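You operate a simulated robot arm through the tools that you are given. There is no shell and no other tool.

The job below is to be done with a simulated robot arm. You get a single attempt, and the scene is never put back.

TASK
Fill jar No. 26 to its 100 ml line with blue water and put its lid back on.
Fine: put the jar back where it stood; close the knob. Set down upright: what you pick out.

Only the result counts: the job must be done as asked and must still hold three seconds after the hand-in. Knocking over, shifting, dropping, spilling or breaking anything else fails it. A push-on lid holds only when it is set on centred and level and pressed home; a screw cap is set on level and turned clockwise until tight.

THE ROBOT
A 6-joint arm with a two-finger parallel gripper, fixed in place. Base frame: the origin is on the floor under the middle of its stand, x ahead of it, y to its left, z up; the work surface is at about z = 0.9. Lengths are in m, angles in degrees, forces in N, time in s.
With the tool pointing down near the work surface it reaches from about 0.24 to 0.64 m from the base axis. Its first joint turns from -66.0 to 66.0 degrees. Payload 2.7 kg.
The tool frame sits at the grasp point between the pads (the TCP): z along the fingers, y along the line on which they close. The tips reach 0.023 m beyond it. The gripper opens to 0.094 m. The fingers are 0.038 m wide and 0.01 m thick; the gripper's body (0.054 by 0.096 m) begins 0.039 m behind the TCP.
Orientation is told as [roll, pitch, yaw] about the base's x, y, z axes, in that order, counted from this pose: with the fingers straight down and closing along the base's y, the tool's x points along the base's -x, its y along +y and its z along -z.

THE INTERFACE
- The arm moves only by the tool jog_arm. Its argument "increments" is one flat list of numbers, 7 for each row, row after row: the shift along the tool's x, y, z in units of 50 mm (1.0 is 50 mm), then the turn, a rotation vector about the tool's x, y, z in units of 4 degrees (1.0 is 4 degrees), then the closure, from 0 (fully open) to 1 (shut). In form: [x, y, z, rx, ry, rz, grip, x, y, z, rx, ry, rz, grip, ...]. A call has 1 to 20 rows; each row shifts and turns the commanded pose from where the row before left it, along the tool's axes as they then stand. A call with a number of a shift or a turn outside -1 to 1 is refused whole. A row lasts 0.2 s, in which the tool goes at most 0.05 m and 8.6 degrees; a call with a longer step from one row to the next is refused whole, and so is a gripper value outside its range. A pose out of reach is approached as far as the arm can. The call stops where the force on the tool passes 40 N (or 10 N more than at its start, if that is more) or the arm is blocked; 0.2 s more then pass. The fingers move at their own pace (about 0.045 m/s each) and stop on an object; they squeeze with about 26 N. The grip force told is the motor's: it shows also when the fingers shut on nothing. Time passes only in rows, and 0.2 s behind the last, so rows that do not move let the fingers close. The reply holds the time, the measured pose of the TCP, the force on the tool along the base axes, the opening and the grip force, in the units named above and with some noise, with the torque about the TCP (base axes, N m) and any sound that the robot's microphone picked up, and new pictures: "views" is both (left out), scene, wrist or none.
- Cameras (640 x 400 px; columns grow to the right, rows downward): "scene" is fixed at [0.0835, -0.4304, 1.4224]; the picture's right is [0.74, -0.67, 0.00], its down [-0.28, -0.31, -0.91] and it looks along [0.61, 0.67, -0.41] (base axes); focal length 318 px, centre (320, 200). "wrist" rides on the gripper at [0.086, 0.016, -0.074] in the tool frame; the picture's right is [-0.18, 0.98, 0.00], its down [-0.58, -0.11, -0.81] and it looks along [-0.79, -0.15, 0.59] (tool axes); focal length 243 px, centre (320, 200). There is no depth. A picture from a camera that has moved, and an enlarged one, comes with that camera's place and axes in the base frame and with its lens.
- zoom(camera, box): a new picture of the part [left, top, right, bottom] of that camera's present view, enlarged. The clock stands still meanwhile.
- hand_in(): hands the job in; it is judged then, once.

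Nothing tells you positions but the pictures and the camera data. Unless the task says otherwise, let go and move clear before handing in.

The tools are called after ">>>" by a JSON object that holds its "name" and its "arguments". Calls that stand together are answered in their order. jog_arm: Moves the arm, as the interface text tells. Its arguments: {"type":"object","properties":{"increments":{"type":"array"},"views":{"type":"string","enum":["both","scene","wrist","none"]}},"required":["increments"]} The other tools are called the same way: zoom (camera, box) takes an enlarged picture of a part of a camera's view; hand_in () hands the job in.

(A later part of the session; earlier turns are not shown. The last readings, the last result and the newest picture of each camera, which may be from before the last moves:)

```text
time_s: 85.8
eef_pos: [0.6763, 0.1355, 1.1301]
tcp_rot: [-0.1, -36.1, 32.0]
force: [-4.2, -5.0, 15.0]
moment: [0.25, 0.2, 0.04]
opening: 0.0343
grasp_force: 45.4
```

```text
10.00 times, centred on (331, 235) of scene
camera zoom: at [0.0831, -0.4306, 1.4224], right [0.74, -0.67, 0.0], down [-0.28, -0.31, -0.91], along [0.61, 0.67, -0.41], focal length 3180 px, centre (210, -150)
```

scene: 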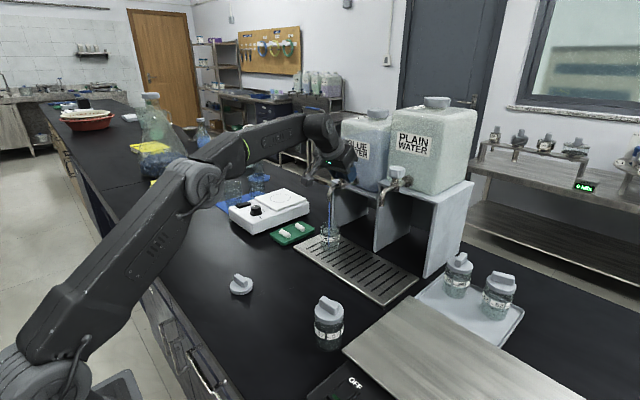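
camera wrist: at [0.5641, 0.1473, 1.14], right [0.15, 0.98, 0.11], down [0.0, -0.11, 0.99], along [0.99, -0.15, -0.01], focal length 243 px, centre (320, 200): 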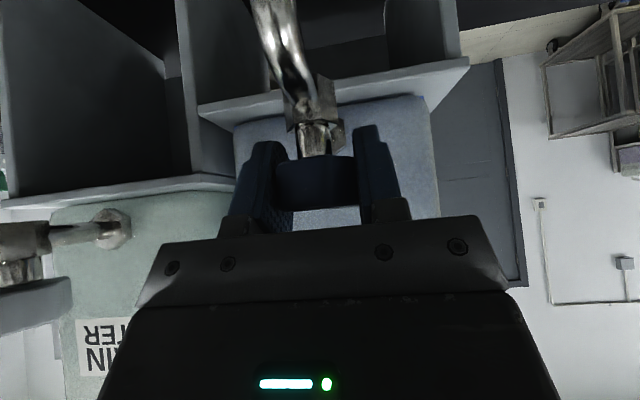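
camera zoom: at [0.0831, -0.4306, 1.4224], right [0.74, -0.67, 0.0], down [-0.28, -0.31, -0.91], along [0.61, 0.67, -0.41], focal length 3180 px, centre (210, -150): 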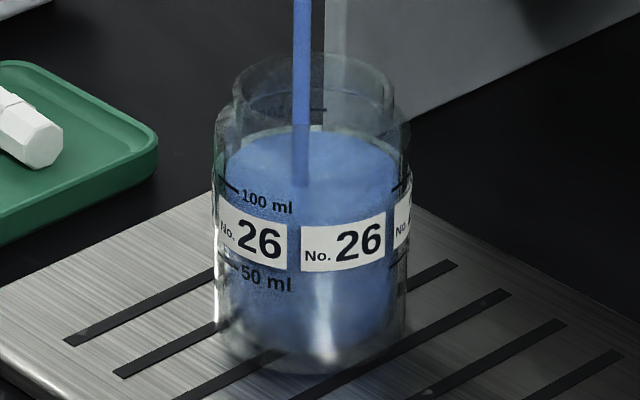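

Level's back edge has about 18–20 px left to the 100 ml tick. I will wait 0.6 s and then turn the knob back closed in one go.

>>> {"name": "jog_arm", "arguments": {"increments": [0, 0, 0, 0, 0, 0, 0.8, 0, 0, 0, 0, 0, 0, 0.8, 0, 0, 0, 0, 0, 0, 0.8, 0, -0.006, 0, 0.588, 0, 0.809, 0.8, 0, -0.006, 0, 0.588, 0, 0.809, 0.8, 0, -0.006, 0, 0.588, 0, 0.809, 0.8, 0, -0.006, 0, 0.588, 0, 0.809, 0.8, 0, -0.01, -0.008, 0.588, 0, 0.809, 0.8, 0, -0.01, -0.008, 0.588, 0, 0.809, 0.8, 0, -0.01, -0.008, 0.588, 0, 0.809, 0.8, 0, -0.01, -0.008, 0.588, 0, 0.809, 0.8], "views": "none"}}

>>> {"name": "zoom", "arguments": {"camera": "scene", "box": [315, 215, 347, 255]}}

>>> {"name": "zoom", "arguments": {"camera": "scene", "box": [290, 140, 400, 260]}}

```text
time_s: 88.2
eef_pos: [0.6771, 0.1303, 1.1314]
tcp_rot: [0.1, -36.0, -0.1]
force: [13.6, -9.7, 0.0]
moment: [0.38, -1.21, 0.17]
opening: 0.0342
grasp_force: 45.2
```

```text
10.00 times, centred on (331, 235) of scene
camera zoom: at [0.0839, -0.4307, 1.4223], right [0.74, -0.67, 0.0], down [-0.28, -0.31, -0.91], along [0.61, 0.67, -0.41], focal length 3180 px, centre (210, -150)
```

zoom: 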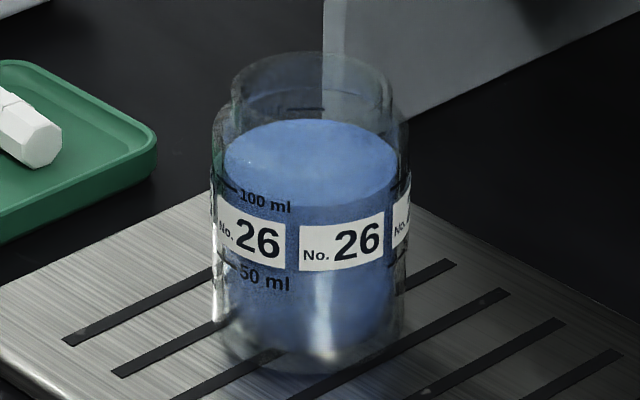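

```text
3.33 times, centred on (345, 200) of scene
camera zoom: at [0.0839, -0.4307, 1.4223], right [0.74, -0.67, 0.0], down [-0.28, -0.31, -0.91], along [0.61, 0.67, -0.41], focal length 1060 px, centre (237, 200)
```

zoom: 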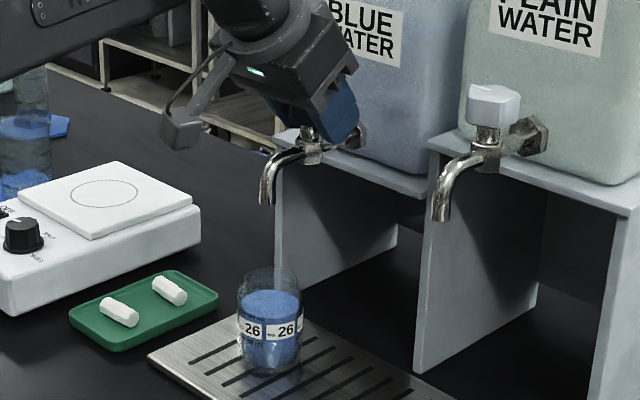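

Flow has stopped, and the level looks to be just under the 100 ml line (about 97 ml by my estimate). I will enlarge more to measure exactly.

>>> {"name": "zoom", "arguments": {"camera": "scene", "box": [320, 220, 344, 235]}}

>>> {"name": "zoom", "arguments": {"camera": "scene", "box": [319, 225, 335, 240]}}

```text
16.00 times, centred on (332, 228) of scene
camera zoom: at [0.0839, -0.4307, 1.4223], right [0.74, -0.67, 0.0], down [-0.28, -0.31, -0.91], along [0.61, 0.67, -0.41], focal length 5087 px, centre (128, -240)
```

zoom: 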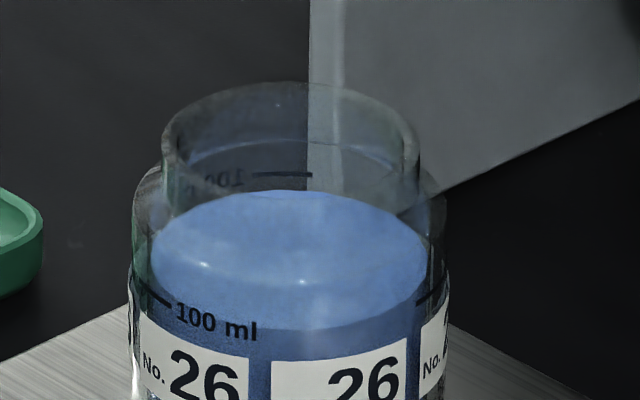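

```text
16.00 times, centred on (327, 232) of scene
camera zoom: at [0.0839, -0.4307, 1.4223], right [0.74, -0.67, 0.0], down [-0.28, -0.31, -0.91], along [0.61, 0.67, -0.41], focal length 5087 px, centre (208, -320)
```

zoom: 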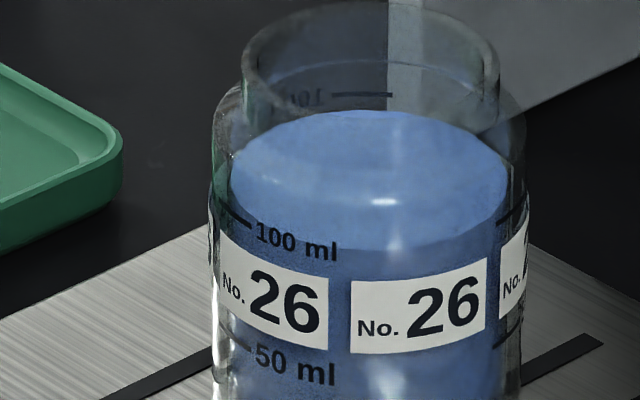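

My estimate is about 98 ml, just under the line. I will top up with a brief 8° opening (about 1.4 ml) and close again.

>>> {"name": "jog_arm", "arguments": {"increments": [0, 0, 0, -0.588, 0, -0.809, 0.8, 0, 0, 0, -0.588, 0, -0.809, 0.8, 0, 0, 0, 0, 0, 0, 0.8, 0, 0, 0, 0, 0, 0, 0.8, 0, 0, 0, 0, 0, 0, 0.8, 0, 0, 0, 0.588, 0, 0.809, 0.8, 0, 0, 0, 0.588, 0, 0.809, 0.8, 0, 0, 0, 0, 0, 0, 0.8], "views": "none"}}

>>> {"name": "zoom", "arguments": {"camera": "scene", "box": [320, 220, 344, 235]}}

>>> {"name": "zoom", "arguments": {"camera": "scene", "box": [290, 140, 400, 260]}}

```text
time_s: 90.0
eef_pos: [0.6785, 0.1305, 1.1305]
tcp_rot: [-0.1, -35.8, -0.1]
force: [16.3, -7.8, -11.0]
moment: [0.41, -1.01, 0.14]
opening: 0.0343
grasp_force: 44.7
```

```text
16.00 times, centred on (332, 228) of scene
camera zoom: at [0.0843, -0.4306, 1.4223], right [0.74, -0.67, 0.0], down [-0.28, -0.31, -0.91], along [0.61, 0.67, -0.41], focal length 5087 px, centre (128, -240)
```

zoom: 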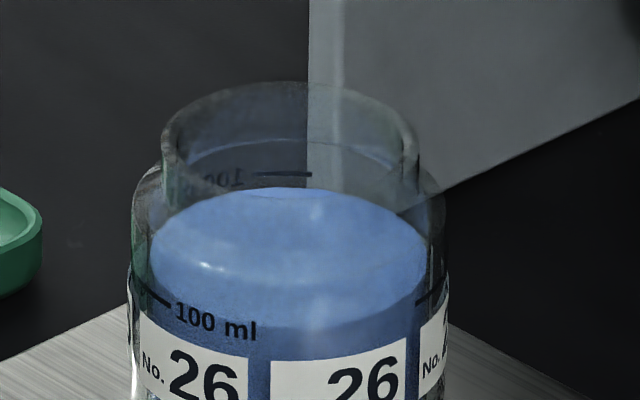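

```text
3.33 times, centred on (345, 200) of scene
camera zoom: at [0.0843, -0.4306, 1.4223], right [0.74, -0.67, 0.0], down [-0.28, -0.31, -0.91], along [0.61, 0.67, -0.41], focal length 1060 px, centre (237, 200)
```

zoom: 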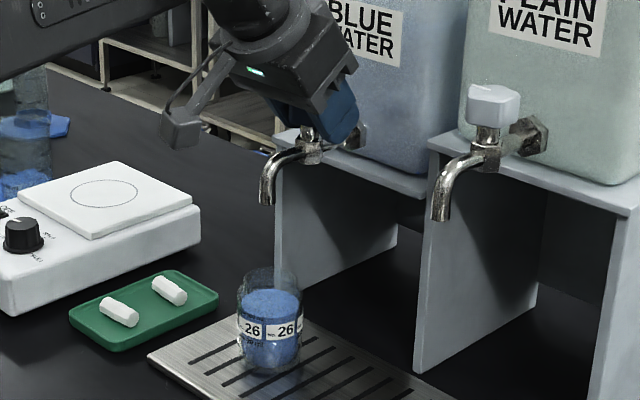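

Level now reads about 99–100 ml and the flow is off. I will check the spout closely for any drip before letting go of the knob.

>>> {"name": "jog_arm", "arguments": {"increments": [0, 0, 0, 0, 0, 0, 0.8, 0, 0, 0, 0, 0, 0, 0.8, 0, 0, 0, 0, 0, 0, 0.8, 0, 0, 0, 0, 0, 0, 0.8], "views": "none"}}

>>> {"name": "zoom", "arguments": {"camera": "scene", "box": [315, 175, 355, 235]}}

>>> {"name": "zoom", "arguments": {"camera": "scene", "box": [320, 220, 344, 235]}}

```text
time_s: 91.0
eef_pos: [0.6776, 0.1303, 1.1299]
tcp_rot: [-0.1, -35.8, 0.1]
force: [14.2, -10.6, -15.6]
moment: [0.45, -0.87, 0.05]
opening: 0.0342
grasp_force: 45.0
```

```text
6.67 times, centred on (335, 205) of scene
camera zoom: at [0.0843, -0.4307, 1.4223], right [0.74, -0.67, 0.0], down [-0.28, -0.31, -0.91], along [0.61, 0.67, -0.41], focal length 2120 px, centre (220, 167)
```

zoom: 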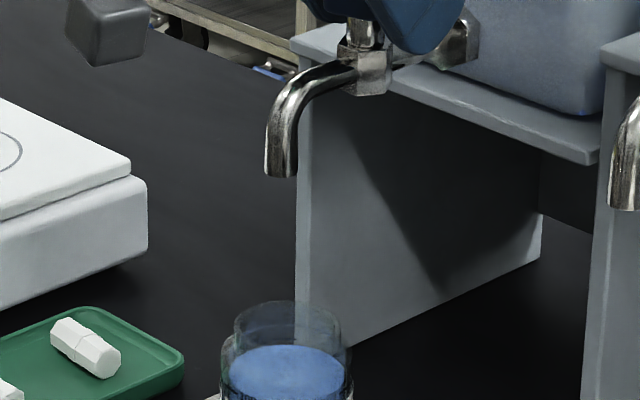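

```text
16.00 times, centred on (332, 228) of scene
camera zoom: at [0.0843, -0.4307, 1.4223], right [0.74, -0.67, 0.0], down [-0.28, -0.31, -0.91], along [0.61, 0.67, -0.41], focal length 5087 px, centre (128, -240)
```

zoom: 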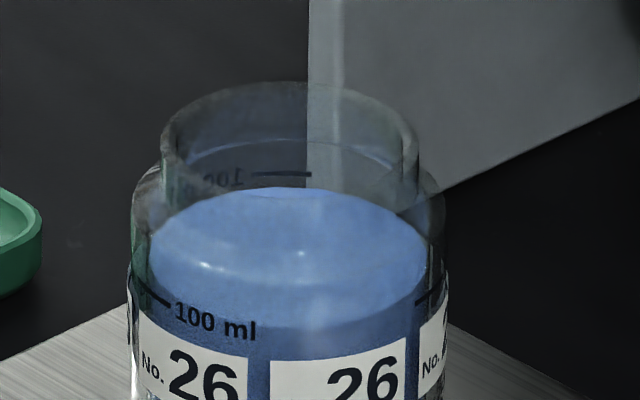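

No drip and a steady level. I will let go of the knob and back out along the tool axis.

>>> {"name": "jog_arm", "arguments": {"increments": [0, 0, 0, 0, 0, 0, 0.5, 0, 0, 0, 0, 0, 0, 0.2, 0, 0, 0, 0, 0, 0, 0.2], "views": "none"}}

>>> {"name": "jog_arm", "arguments": {"increments": [0, 0, -0.3, 0, 0, 0, 0.2, 0, 0, -0.5, 0, 0, 0, 0.2, 0, 0, -0.6, 0, 0, 0, 0.2, 0, 0, -0.6, 0, 0, 0, 0.2, 0, 0, 0, 0, 0, 0, 0.2], "views": "both"}}

>>> {"name": "zoom", "arguments": {"camera": "scene", "box": [290, 140, 400, 260]}}

>>> {"name": "zoom", "arguments": {"camera": "wrist", "box": [220, 20, 420, 220]}}

```text
time_s: 91.8
eef_pos: [0.6762, 0.1319, 1.1314]
tcp_rot: [0.0, -36.0, 0.0]
force: [0.5, -0.1, -0.6]
moment: [0.01, 0.0, -0.01]
opening: 0.0755
grasp_force: 0.1
```

```text
time_s: 93.0
eef_pos: [0.6199, 0.1323, 1.2128]
tcp_rot: [0.0, -36.0, 0.1]
force: [-0.5, 1.2, 0.6]
moment: [0.0, 0.03, -0.01]
opening: 0.0754
grasp_force: 0.0
camera wrist: at [0.5054, 0.1498, 1.2231], right [0.15, 0.98, 0.11], down [0.0, -0.11, 0.99], along [0.99, -0.15, -0.01], focal length 243 px, centre (320, 200)
```

scene: 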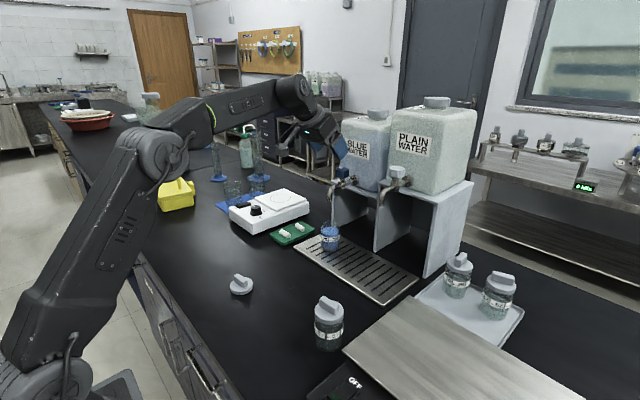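
wrist: 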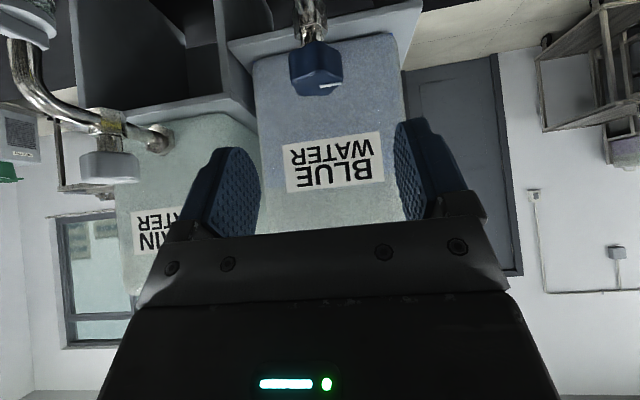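

```text
3.33 times, centred on (345, 200) of scene
camera zoom: at [0.0835, -0.4304, 1.4224], right [0.74, -0.67, 0.0], down [-0.28, -0.31, -0.91], along [0.61, 0.67, -0.41], focal length 1060 px, centre (237, 200)
```

zoom: 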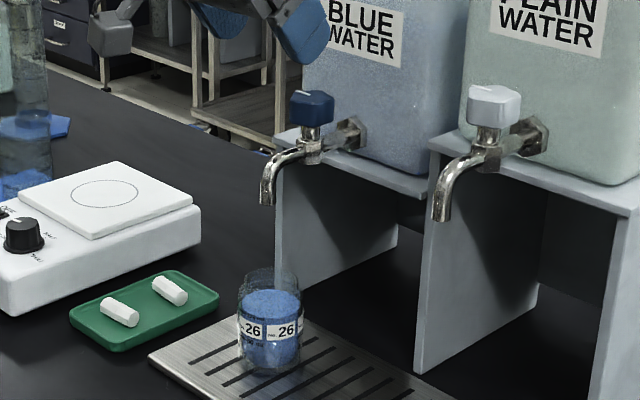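

```text
2.00 times, centred on (320, 120) of wrist
camera zoom: at [0.5054, 0.1498, 1.2231], right [0.15, 0.98, 0.11], down [0.0, -0.11, 0.99], along [0.99, -0.15, -0.01], focal length 485 px, centre (320, 360)
```

zoom: 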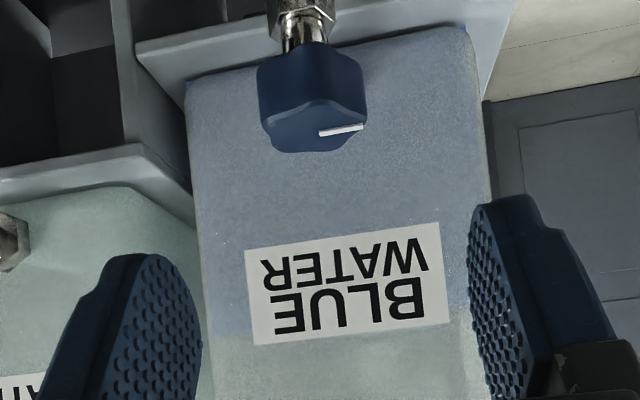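

The knob's mark is back at its closed position. Now I will go back down behind the jar, the same way as I came.

>>> {"name": "jog_arm", "arguments": {"increments": [0.534, 0.015, -0.388, 0, 0, 0, 0.15, 0.534, 0.015, -0.388, 0, 0, 0, 0.15, 0.45, 0, 0.619, 0, 0, 0, 0.15, 0.45, 0, 0.619, 0, 0, 0, 0.15, 0.45, 0, 0.619, 0, 0, 0, 0.15, 0.45, 0, 0.619, 0, 0, 0, 0.15, 0, 0, 0, 0, 0, 0, 0.15], "views": "both"}}

>>> {"name": "zoom", "arguments": {"camera": "wrist", "box": [220, 0, 420, 220]}}

```text
time_s: 94.6
eef_pos: [0.5537, 0.1332, 1.0614]
tcp_rot: [0.0, -36.0, 0.0]
force: [-0.5, -0.6, 0.2]
moment: [0.01, -0.01, -0.03]
opening: 0.0797
grasp_force: 0.1
camera wrist: at [0.44, 0.1515, 1.0701], right [0.15, 0.98, 0.11], down [0.0, -0.11, 0.99], along [0.99, -0.15, -0.01], focal length 243 px, centre (320, 200)
```

scene: 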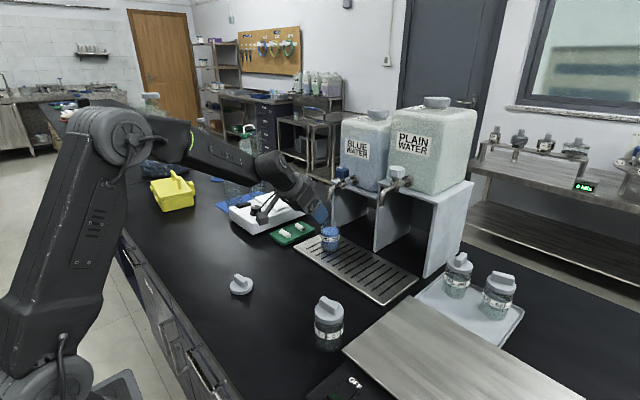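
wrist: 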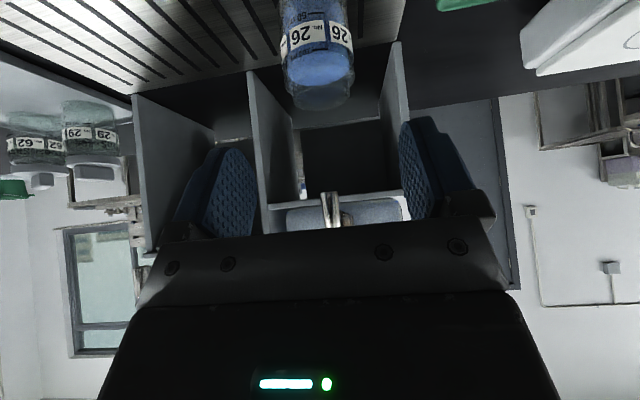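

```text
1.82 times, centred on (320, 110) of wrist
camera zoom: at [0.44, 0.1515, 1.0701], right [0.15, 0.98, 0.11], down [0.0, -0.11, 0.99], along [0.99, -0.15, -0.01], focal length 441 px, centre (320, 364)
```

zoom: 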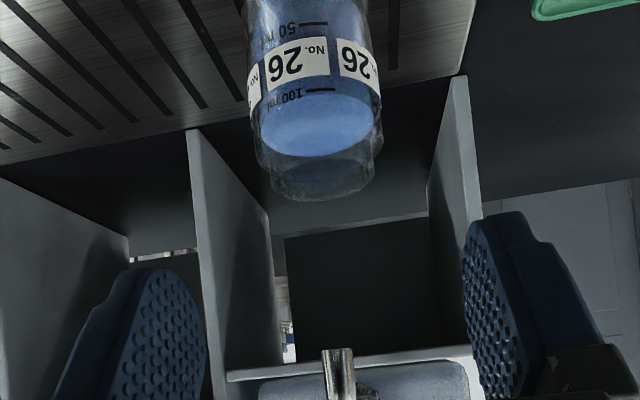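

>>> {"name": "jog_arm", "arguments": {"increments": [0, 0, 0.5, 0, 0, 0, 0.15, 0, 0, 0.5, 0, 0, 0, 0.15, 0, 0, 0.5, 0, 0, 0, 0.15, 0, 0, 0.4, 0, 0, 0, 0.15, 0, 0, 0, 0, 0, 0, 0.15], "views": "both"}}

>>> {"name": "zoom", "arguments": {"camera": "wrist", "box": [200, 20, 440, 230]}}

```text
time_s: 95.8
eef_pos: [0.6064, 0.132, 0.9833]
tcp_rot: [0.0, -36.0, 0.0]
force: [-0.2, -0.3, 0.0]
moment: [0.01, -0.02, 0.0]
opening: 0.0801
grasp_force: 0.0
camera wrist: at [0.4922, 0.1494, 0.9928], right [0.15, 0.98, 0.11], down [0.0, -0.11, 0.99], along [0.99, -0.15, -0.01], focal length 243 px, centre (320, 200)
```

scene: 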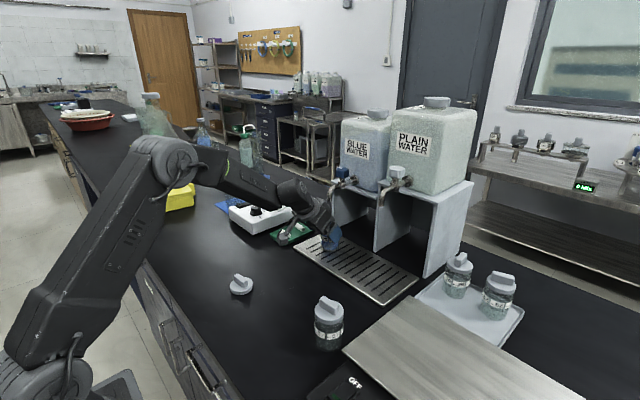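
wrist: 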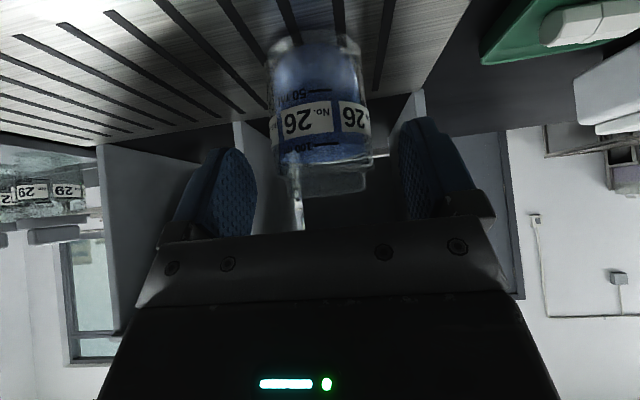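

```text
1.90 times, centred on (320, 125) of wrist
camera zoom: at [0.4922, 0.1494, 0.9928], right [0.15, 0.98, 0.11], down [0.0, -0.11, 0.99], along [0.99, -0.15, -0.01], focal length 462 px, centre (320, 343)
```

zoom: 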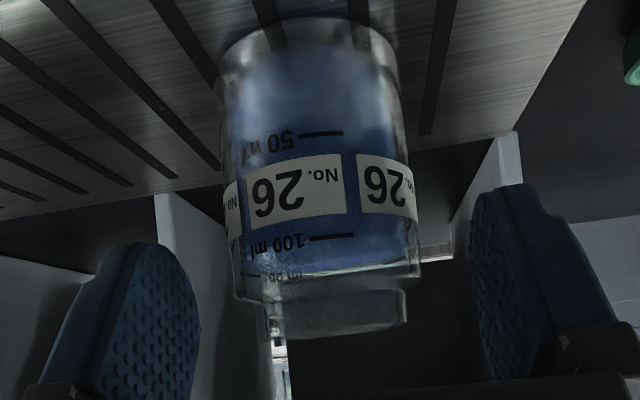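

>>> {"name": "zoom", "arguments": {"camera": "wrist", "box": [270, 110, 380, 190]}}

```text
5.00 times, centred on (325, 150) of wrist
camera zoom: at [0.4922, 0.1494, 0.9928], right [0.15, 0.98, 0.11], down [0.0, -0.11, 0.99], along [0.99, -0.15, -0.01], focal length 1213 px, centre (295, 450)
```

zoom: 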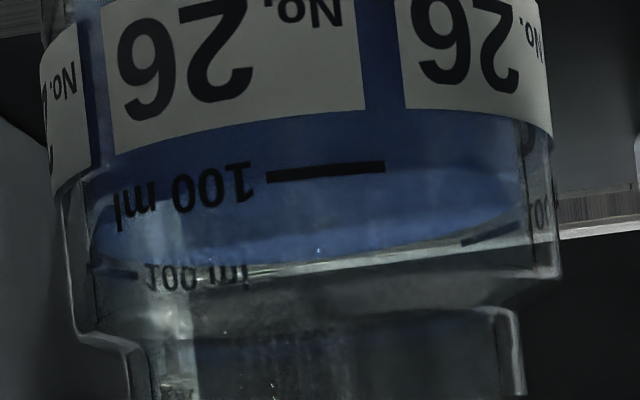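

The surface is near the 100 ml tick, but the camera is still above it. I will move to the grasp pose, where the camera is level with the line, and read it there.

>>> {"name": "jog_arm", "arguments": {"increments": [0, 0, 0.3, 0, 0, 0, 0.15, 0, 0, 0.28, 0, 0, 0, 0.15, 0, 0, 0, 0, 0, 0, 0.15], "views": "wrist"}}

>>> {"name": "zoom", "arguments": {"camera": "wrist", "box": [260, 150, 390, 230]}}

>>> {"name": "zoom", "arguments": {"camera": "wrist", "box": [200, 20, 440, 230]}}

```text
time_s: 96.6
eef_pos: [0.6247, 0.1319, 0.9588]
tcp_rot: [0.0, -36.0, 0.1]
force: [0.8, -0.2, -0.1]
moment: [0.0, 0.0, 0.02]
opening: 0.0801
grasp_force: 0.0
camera wrist: at [0.5111, 0.1489, 0.9675], right [0.15, 0.98, 0.11], down [0.0, -0.11, 0.99], along [0.99, -0.15, -0.01], focal length 243 px, centre (320, 200)
```

wrist: 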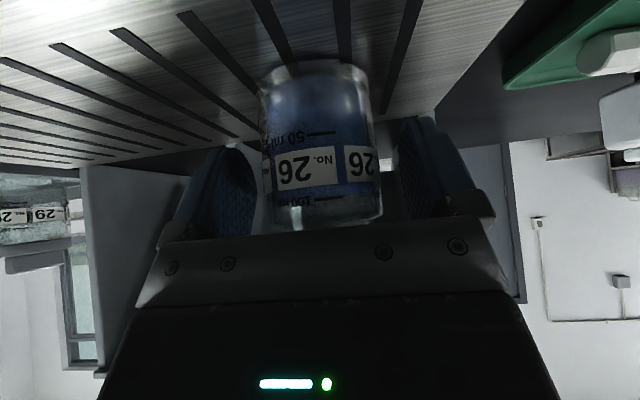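

```text
4.92 times, centred on (325, 190) of wrist
camera zoom: at [0.5111, 0.1489, 0.9675], right [0.15, 0.98, 0.11], down [0.0, -0.11, 0.99], along [0.99, -0.15, -0.01], focal length 1194 px, centre (295, 249)
```

zoom: 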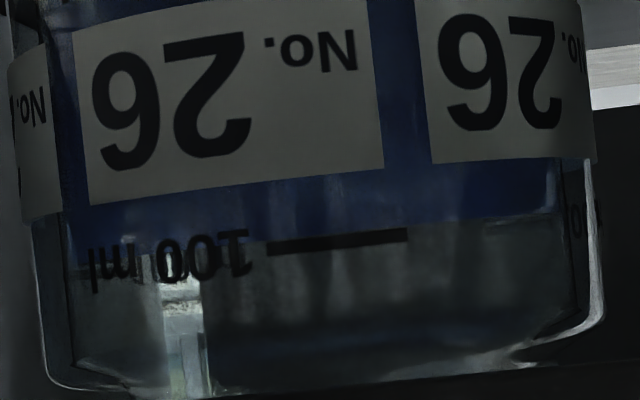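

```text
1.90 times, centred on (320, 125) of wrist
camera zoom: at [0.5111, 0.1489, 0.9675], right [0.15, 0.98, 0.11], down [0.0, -0.11, 0.99], along [0.99, -0.15, -0.01], focal length 462 px, centre (320, 343)
```

zoom: 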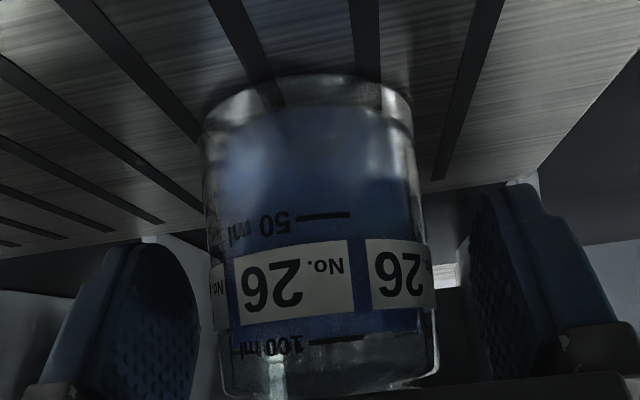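

>>> {"name": "zoom", "arguments": {"camera": "wrist", "box": [310, 180, 360, 211]}}

>>> {"name": "zoom", "arguments": {"camera": "wrist", "box": [340, 180, 390, 211]}}

>>> {"name": "zoom", "arguments": {"camera": "wrist", "box": [262, 185, 312, 216]}}

```text
12.80 times, centred on (335, 196) of wrist
camera zoom: at [0.5111, 0.1489, 0.9675], right [0.15, 0.98, 0.11], down [0.0, -0.11, 0.99], along [0.99, -0.15, -0.01], focal length 3106 px, centre (128, 258)
```

zoom: 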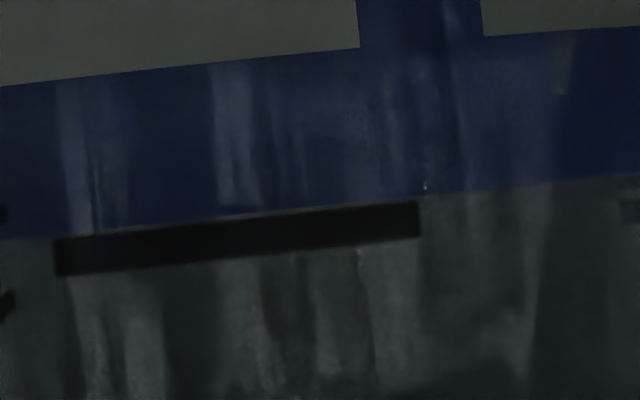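

```text
12.80 times, centred on (365, 196) of wrist
camera zoom: at [0.5111, 0.1489, 0.9675], right [0.15, 0.98, 0.11], down [0.0, -0.11, 0.99], along [0.99, -0.15, -0.01], focal length 3106 px, centre (-256, 258)
```

zoom: 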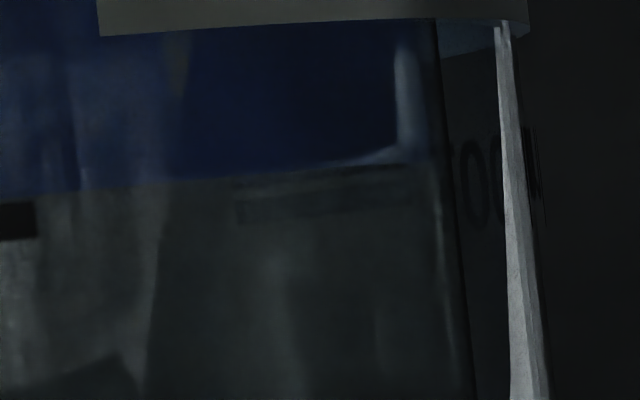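

```text
12.80 times, centred on (287, 200) of wrist
camera zoom: at [0.5111, 0.1489, 0.9675], right [0.15, 0.98, 0.11], down [0.0, -0.11, 0.99], along [0.99, -0.15, -0.01], focal length 3106 px, centre (742, 194)
```

zoom: 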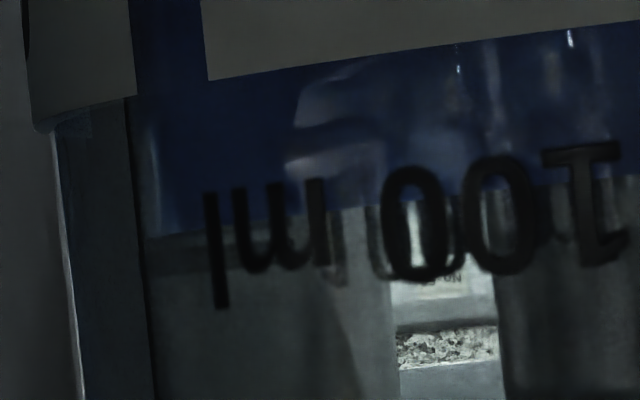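

The level view suggests the surface is about 1 mm below the tick. I'll back off 30 mm, to where both surface edges can be seen, and measure more accurately before deciding on a top-up.

>>> {"name": "jog_arm", "arguments": {"increments": [0, 0, -0.3, 0, 0, 0, 0.15, 0, 0, -0.28, 0, 0, 0, 0.15, 0, 0, 0, 0, 0, 0, 0.15], "views": "none"}}

>>> {"name": "zoom", "arguments": {"camera": "wrist", "box": [300, 135, 350, 166]}}

>>> {"name": "zoom", "arguments": {"camera": "wrist", "box": [330, 135, 380, 166]}}

>>> {"name": "zoom", "arguments": {"camera": "wrist", "box": [265, 140, 315, 171]}}

```text
time_s: 97.4
eef_pos: [0.6062, 0.1329, 0.9834]
tcp_rot: [0.0, -36.0, 0.1]
force: [0.2, 0.2, -0.1]
moment: [-0.01, 0.01, 0.04]
opening: 0.08
grasp_force: 0.1
```

```text
12.80 times, centred on (325, 150) of wrist
camera zoom: at [0.4928, 0.1498, 0.9919], right [0.15, 0.98, 0.11], down [0.0, -0.11, 0.99], along [0.99, -0.15, -0.01], focal length 3106 px, centre (256, 834)
```

zoom: 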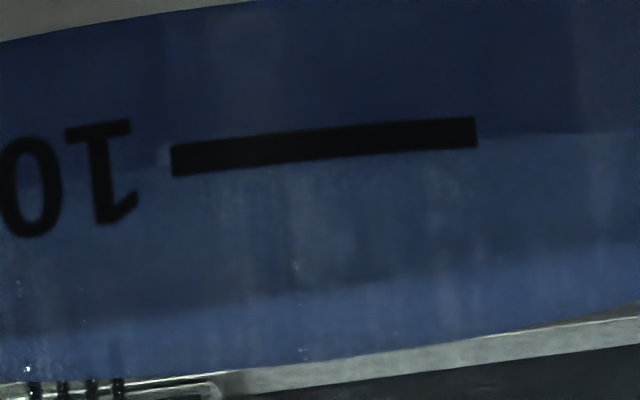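

```text
12.80 times, centred on (355, 150) of wrist
camera zoom: at [0.4928, 0.1498, 0.9919], right [0.15, 0.98, 0.11], down [0.0, -0.11, 0.99], along [0.99, -0.15, -0.01], focal length 3106 px, centre (-128, 834)
```

zoom: 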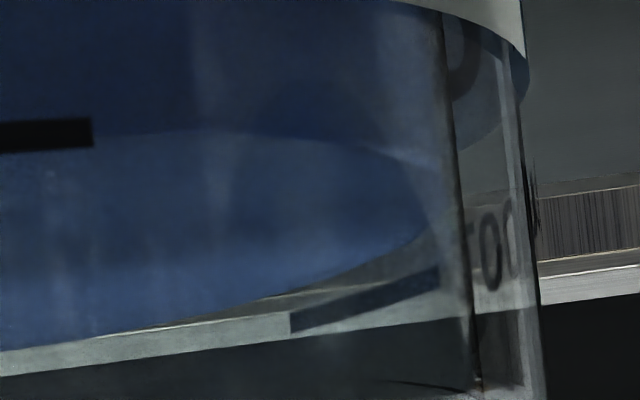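

```text
12.80 times, centred on (290, 156) of wrist
camera zoom: at [0.4928, 0.1498, 0.9919], right [0.15, 0.98, 0.11], down [0.0, -0.11, 0.99], along [0.99, -0.15, -0.01], focal length 3106 px, centre (704, 770)
```

zoom: 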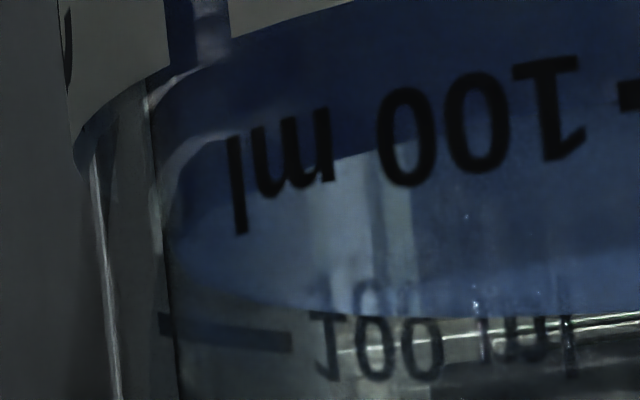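

The surface is about 0.9 mm under the centre of the tick, i.e. about 98 ml. I will go back to the knob for one more short top-up of about 1.7 ml, by the same path as before.

>>> {"name": "jog_arm", "arguments": {"increments": [0, 0, -0.5, 0, 0, 0, 0.15, 0, 0, -0.5, 0, 0, 0, 0.15, 0, 0, -0.5, 0, 0, 0, 0.15, 0, 0, -0.4, 0, 0, 0, 0.15, -0.45, 0, -0.619, 0, 0, 0, 0.25, -0.45, 0, -0.619, 0, 0, 0, 0.25, -0.45, 0, -0.619, 0, 0, 0, 0.25, -0.45, 0, -0.619, 0, 0, 0, 0.25, -0.534, -0.005, 0.388, 0, 0, 0, 0.25, -0.534, -0.005, 0.388, 0, 0, 0, 0.25, 0, 0, 0, 0, 0, 0, 0.25], "views": "both"}}

>>> {"name": "zoom", "arguments": {"camera": "wrist", "box": [220, 20, 420, 220]}}

```text
time_s: 99.8
eef_pos: [0.6201, 0.1332, 1.2113]
tcp_rot: [0.0, -36.0, 0.1]
force: [-0.3, -0.6, 1.5]
moment: [-0.01, 0.03, 0.02]
opening: 0.0702
grasp_force: 0.0
camera wrist: at [0.5053, 0.1497, 1.2208], right [0.15, 0.98, 0.11], down [0.0, -0.11, 0.99], along [0.99, -0.15, -0.01], focal length 243 px, centre (320, 200)
```

scene: 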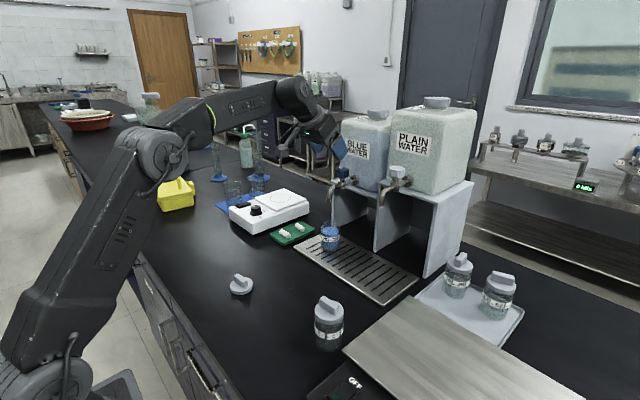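
wrist: 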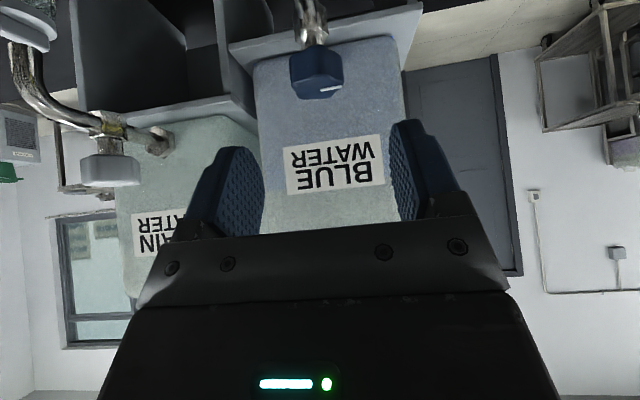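

```text
2.00 times, centred on (320, 120) of wrist
camera zoom: at [0.5053, 0.1497, 1.2208], right [0.15, 0.98, 0.11], down [0.0, -0.11, 0.99], along [0.99, -0.15, -0.01], focal length 485 px, centre (320, 360)
```

zoom: 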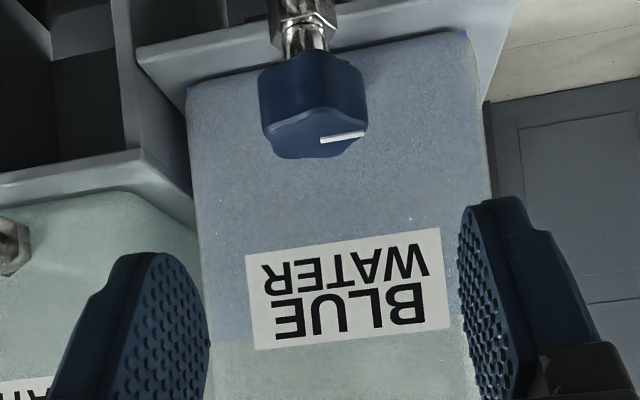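

>>> {"name": "jog_arm", "arguments": {"increments": [0.008, 0, 0.4, 0, 0, 0, 0.25, 0.008, 0, 0.4, 0, 0, 0, 0.25, 0.008, 0, 0.4, 0, 0, 0, 0.25, 0.008, 0, 0.4, 0, 0, 0, 0.25, 0, 0, 0.19, 0, 0, 0, 0.25, 0, 0, 0.17, 0, 0, 0, 0.25, 0, 0, 0, 0, 0, 0, 0.25], "views": "wrist"}}

>>> {"name": "jog_arm", "arguments": {"increments": [0, 0, 0, 0, 0, 0, 0.5, 0, 0, 0, 0, 0, 0, 0.8, 0, 0, 0, 0, 0, 0, 0.8], "views": "wrist"}}

>>> {"name": "zoom", "arguments": {"camera": "scene", "box": [290, 140, 400, 260]}}

```text
time_s: 101.4
eef_pos: [0.6731, 0.1303, 1.1308]
tcp_rot: [0.1, -36.0, 0.0]
force: [0.2, 0.7, -0.2]
moment: [0.02, 0.02, -0.02]
opening: 0.0704
grasp_force: 0.0
camera wrist: at [0.5605, 0.1485, 1.141], right [0.15, 0.98, 0.11], down [0.0, -0.11, 0.99], along [0.99, -0.15, -0.01], focal length 243 px, centre (320, 200)
```

wrist: 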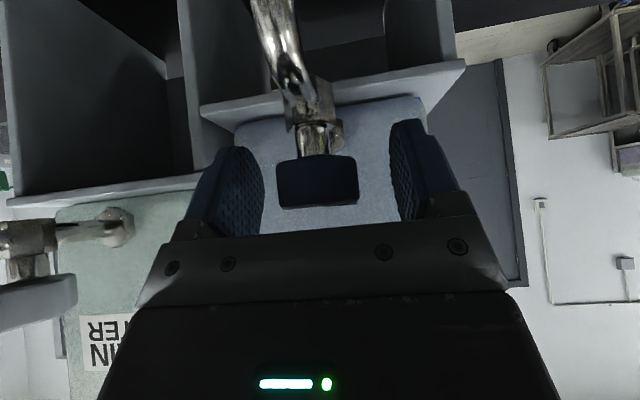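

```text
time_s: 102.2
eef_pos: [0.6744, 0.1306, 1.1318]
tcp_rot: [-0.1, -35.9, 0.0]
force: [-1.0, -5.4, -0.3]
moment: [0.14, 0.11, 0.06]
opening: 0.0343
grasp_force: 39.4
camera wrist: at [0.5605, 0.1477, 1.1411], right [0.15, 0.98, 0.11], down [0.0, -0.11, 0.99], along [0.99, -0.15, -0.01], focal length 243 px, centre (320, 200)
```

wrist: 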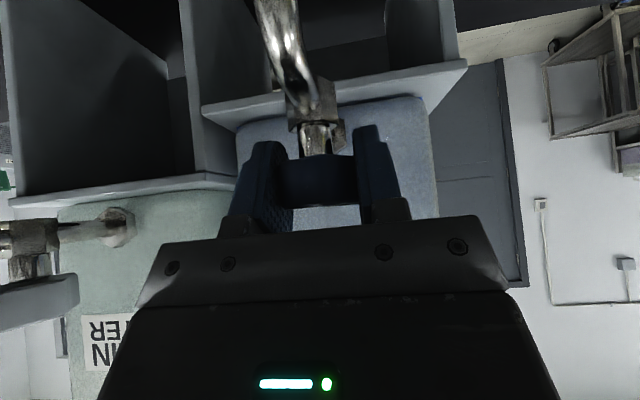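

```text
3.33 times, centred on (345, 200) of scene
camera zoom: at [0.0835, -0.4306, 1.4224], right [0.74, -0.67, 0.0], down [-0.28, -0.31, -0.91], along [0.61, 0.67, -0.41], focal length 1060 px, centre (237, 200)
```

zoom: 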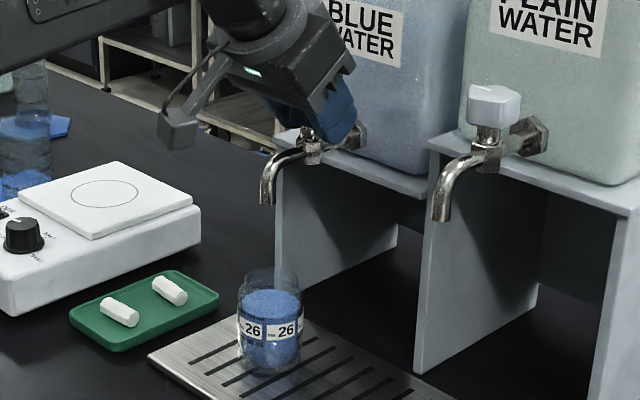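

The knob is gripped again. One brief opening of 8°, held 1 s, then closed.

>>> {"name": "jog_arm", "arguments": {"increments": [0, 0, 0, -0.588, 0, -0.809, 0.8, 0, 0, 0, -0.588, 0, -0.809, 0.8, 0, 0, 0, 0, 0, 0, 0.8, 0, 0, 0, 0, 0, 0, 0.8, 0, 0, 0, 0, 0, 0, 0.8, 0, 0, 0, 0, 0, 0, 0.8, 0, 0, 0, 0, 0, 0, 0.8, 0, 0, 0, 0.588, 0, 0.809, 0.8, 0, 0, 0, 0.588, 0, 0.809, 0.8, 0, 0, 0, 0, 0, 0, 0.8], "views": "none"}}

>>> {"name": "zoom", "arguments": {"camera": "scene", "box": [320, 220, 344, 235]}}

>>> {"name": "zoom", "arguments": {"camera": "scene", "box": [315, 175, 355, 235]}}

```text
time_s: 104.4
eef_pos: [0.674, 0.1314, 1.1319]
tcp_rot: [0.0, -35.8, 0.0]
force: [10.7, -16.0, -6.1]
moment: [0.41, -0.5, 0.28]
opening: 0.0345
grasp_force: 45.0
```

```text
16.00 times, centred on (332, 228) of scene
camera zoom: at [0.084, -0.4309, 1.4222], right [0.74, -0.67, 0.0], down [-0.28, -0.31, -0.91], along [0.61, 0.67, -0.41], focal length 5087 px, centre (128, -240)
```

zoom: 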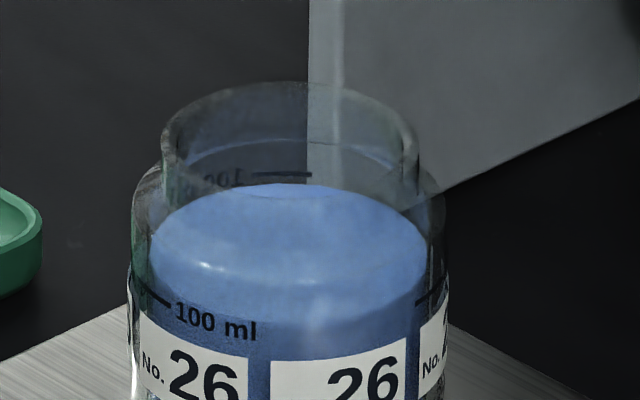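

```text
6.67 times, centred on (335, 205) of scene
camera zoom: at [0.084, -0.4309, 1.4222], right [0.74, -0.67, 0.0], down [-0.28, -0.31, -0.91], along [0.61, 0.67, -0.41], focal length 2120 px, centre (220, 167)
```

zoom: 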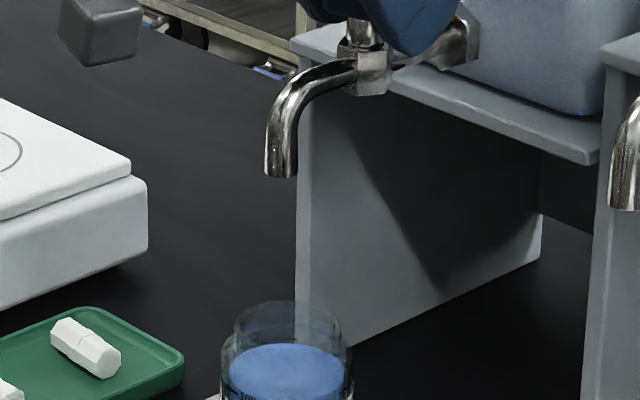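

The surface rose to the tick and the tap is shut again without a drip. Letting go of the knob and backing out, then down to behind the jar.

>>> {"name": "jog_arm", "arguments": {"increments": [0, 0, 0, 0, 0, 0, 0.5, 0, 0, 0, 0, 0, 0, 0.2, 0, 0, 0, 0, 0, 0, 0.2], "views": "none"}}

>>> {"name": "jog_arm", "arguments": {"increments": [0, 0, -0.3, 0, 0, 0, 0.2, 0, 0, -0.5, 0, 0, 0, 0.2, 0, 0, -0.6, 0, 0, 0, 0.2, 0, 0, -0.56, 0, 0, 0, 0.2, 0.518, 0.005, -0.388, 0, 0, 0, 0.15, 0.518, 0.005, -0.388, 0, 0, 0, 0.15, 0.45, 0, 0.619, 0, 0, 0, 0.15, 0.45, 0, 0.619, 0, 0, 0, 0.15, 0.45, 0, 0.619, 0, 0, 0, 0.15, 0.45, 0, 0.619, 0, 0, 0, 0.15, 0, 0, 0, 0, 0, 0, 0.15], "views": "both"}}

>>> {"name": "zoom", "arguments": {"camera": "scene", "box": [290, 140, 400, 260]}}

>>> {"name": "zoom", "arguments": {"camera": "scene", "box": [320, 220, 344, 235]}}

```text
time_s: 105.2
eef_pos: [0.6743, 0.1331, 1.1321]
tcp_rot: [-0.1, -36.0, 0.1]
force: [0.1, 0.4, -1.0]
moment: [0.02, -0.02, 0.02]
opening: 0.0752
grasp_force: 0.1
```

```text
time_s: 107.6
eef_pos: [0.5501, 0.1315, 1.0577]
tcp_rot: [0.1, -36.0, 0.0]
force: [0.3, 0.5, 0.7]
moment: [-0.01, -0.03, 0.0]
opening: 0.08
grasp_force: 0.0
camera wrist: at [0.4373, 0.1487, 1.0665], right [0.15, 0.98, 0.11], down [0.0, -0.11, 0.99], along [0.99, -0.15, -0.01], focal length 243 px, centre (320, 200)
```

scene: 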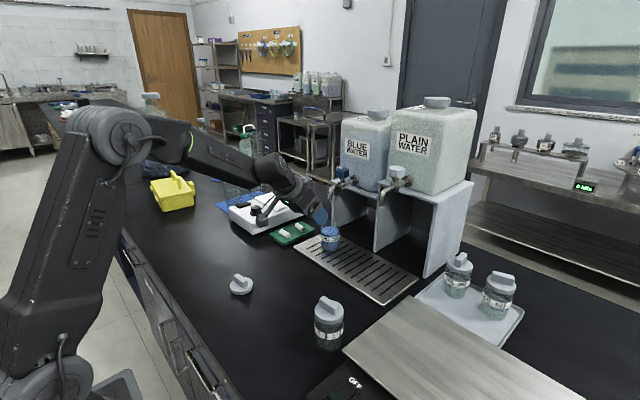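
wrist: 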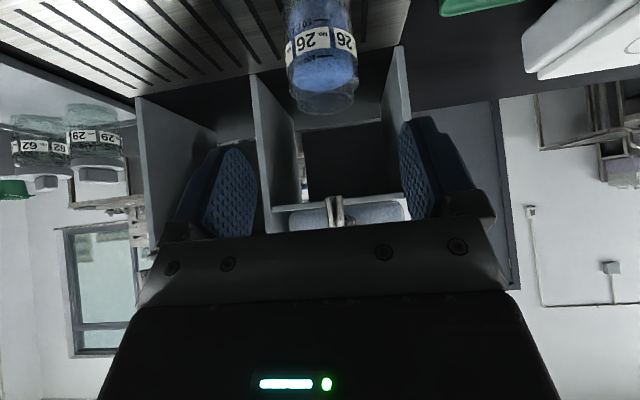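

```text
3.33 times, centred on (345, 200) of scene
camera zoom: at [0.0835, -0.4304, 1.4224], right [0.74, -0.67, 0.0], down [-0.28, -0.31, -0.91], along [0.61, 0.67, -0.41], focal length 1060 px, centre (237, 200)
```

zoom: 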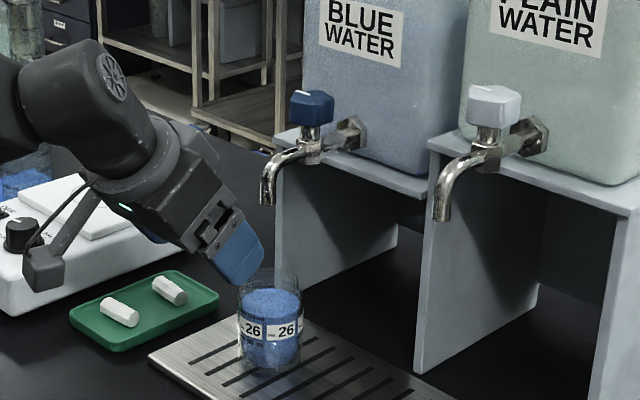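

```text
16.00 times, centred on (332, 228) of scene
camera zoom: at [0.0835, -0.4304, 1.4224], right [0.74, -0.67, 0.0], down [-0.28, -0.31, -0.91], along [0.61, 0.67, -0.41], focal length 5087 px, centre (128, -240)
```

zoom: 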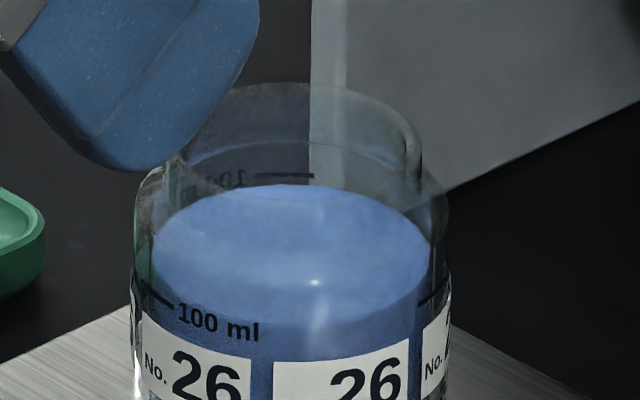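

>>> {"name": "jog_arm", "arguments": {"increments": [0, 0.01, 0.5, 0, 0, 0, 0.15, 0, 0.01, 0.5, 0, 0, 0, 0.15, 0, 0, 0.5, 0, 0, 0, 0.15, 0, 0, 0.4, 0, 0, 0, 0.15, 0, 0, 0, 0, 0, 0, 0.15], "views": "wrist"}}

>>> {"name": "zoom", "arguments": {"camera": "wrist", "box": [300, 135, 350, 166]}}

>>> {"name": "zoom", "arguments": {"camera": "wrist", "box": [330, 135, 380, 166]}}

```text
time_s: 108.8
eef_pos: [0.6078, 0.1333, 0.9805]
tcp_rot: [0.0, -36.0, -0.1]
force: [0.2, -0.3, -1.1]
moment: [-0.01, -0.01, -0.02]
opening: 0.0795
grasp_force: 0.1
camera wrist: at [0.4945, 0.1513, 0.99], right [0.15, 0.98, 0.11], down [0.0, -0.11, 0.99], along [0.99, -0.15, -0.01], focal length 243 px, centre (320, 200)
```

wrist: 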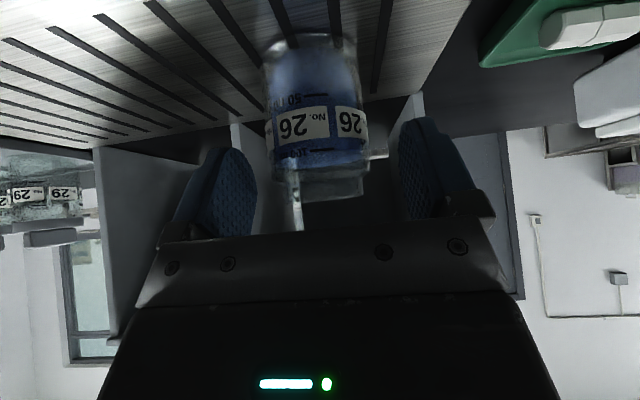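

```text
12.80 times, centred on (325, 150) of wrist
camera zoom: at [0.4945, 0.1513, 0.99], right [0.15, 0.98, 0.11], down [0.0, -0.11, 0.99], along [0.99, -0.15, -0.01], focal length 3106 px, centre (256, 834)
```

zoom: 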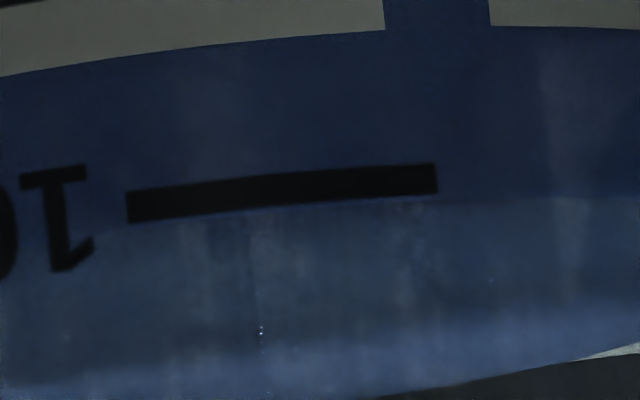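

```text
12.80 times, centred on (355, 150) of wrist
camera zoom: at [0.4945, 0.1513, 0.99], right [0.15, 0.98, 0.11], down [0.0, -0.11, 0.99], along [0.99, -0.15, -0.01], focal length 3106 px, centre (-128, 834)
```

zoom: 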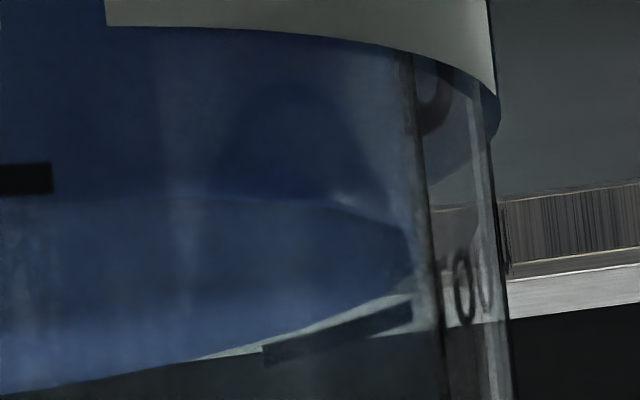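

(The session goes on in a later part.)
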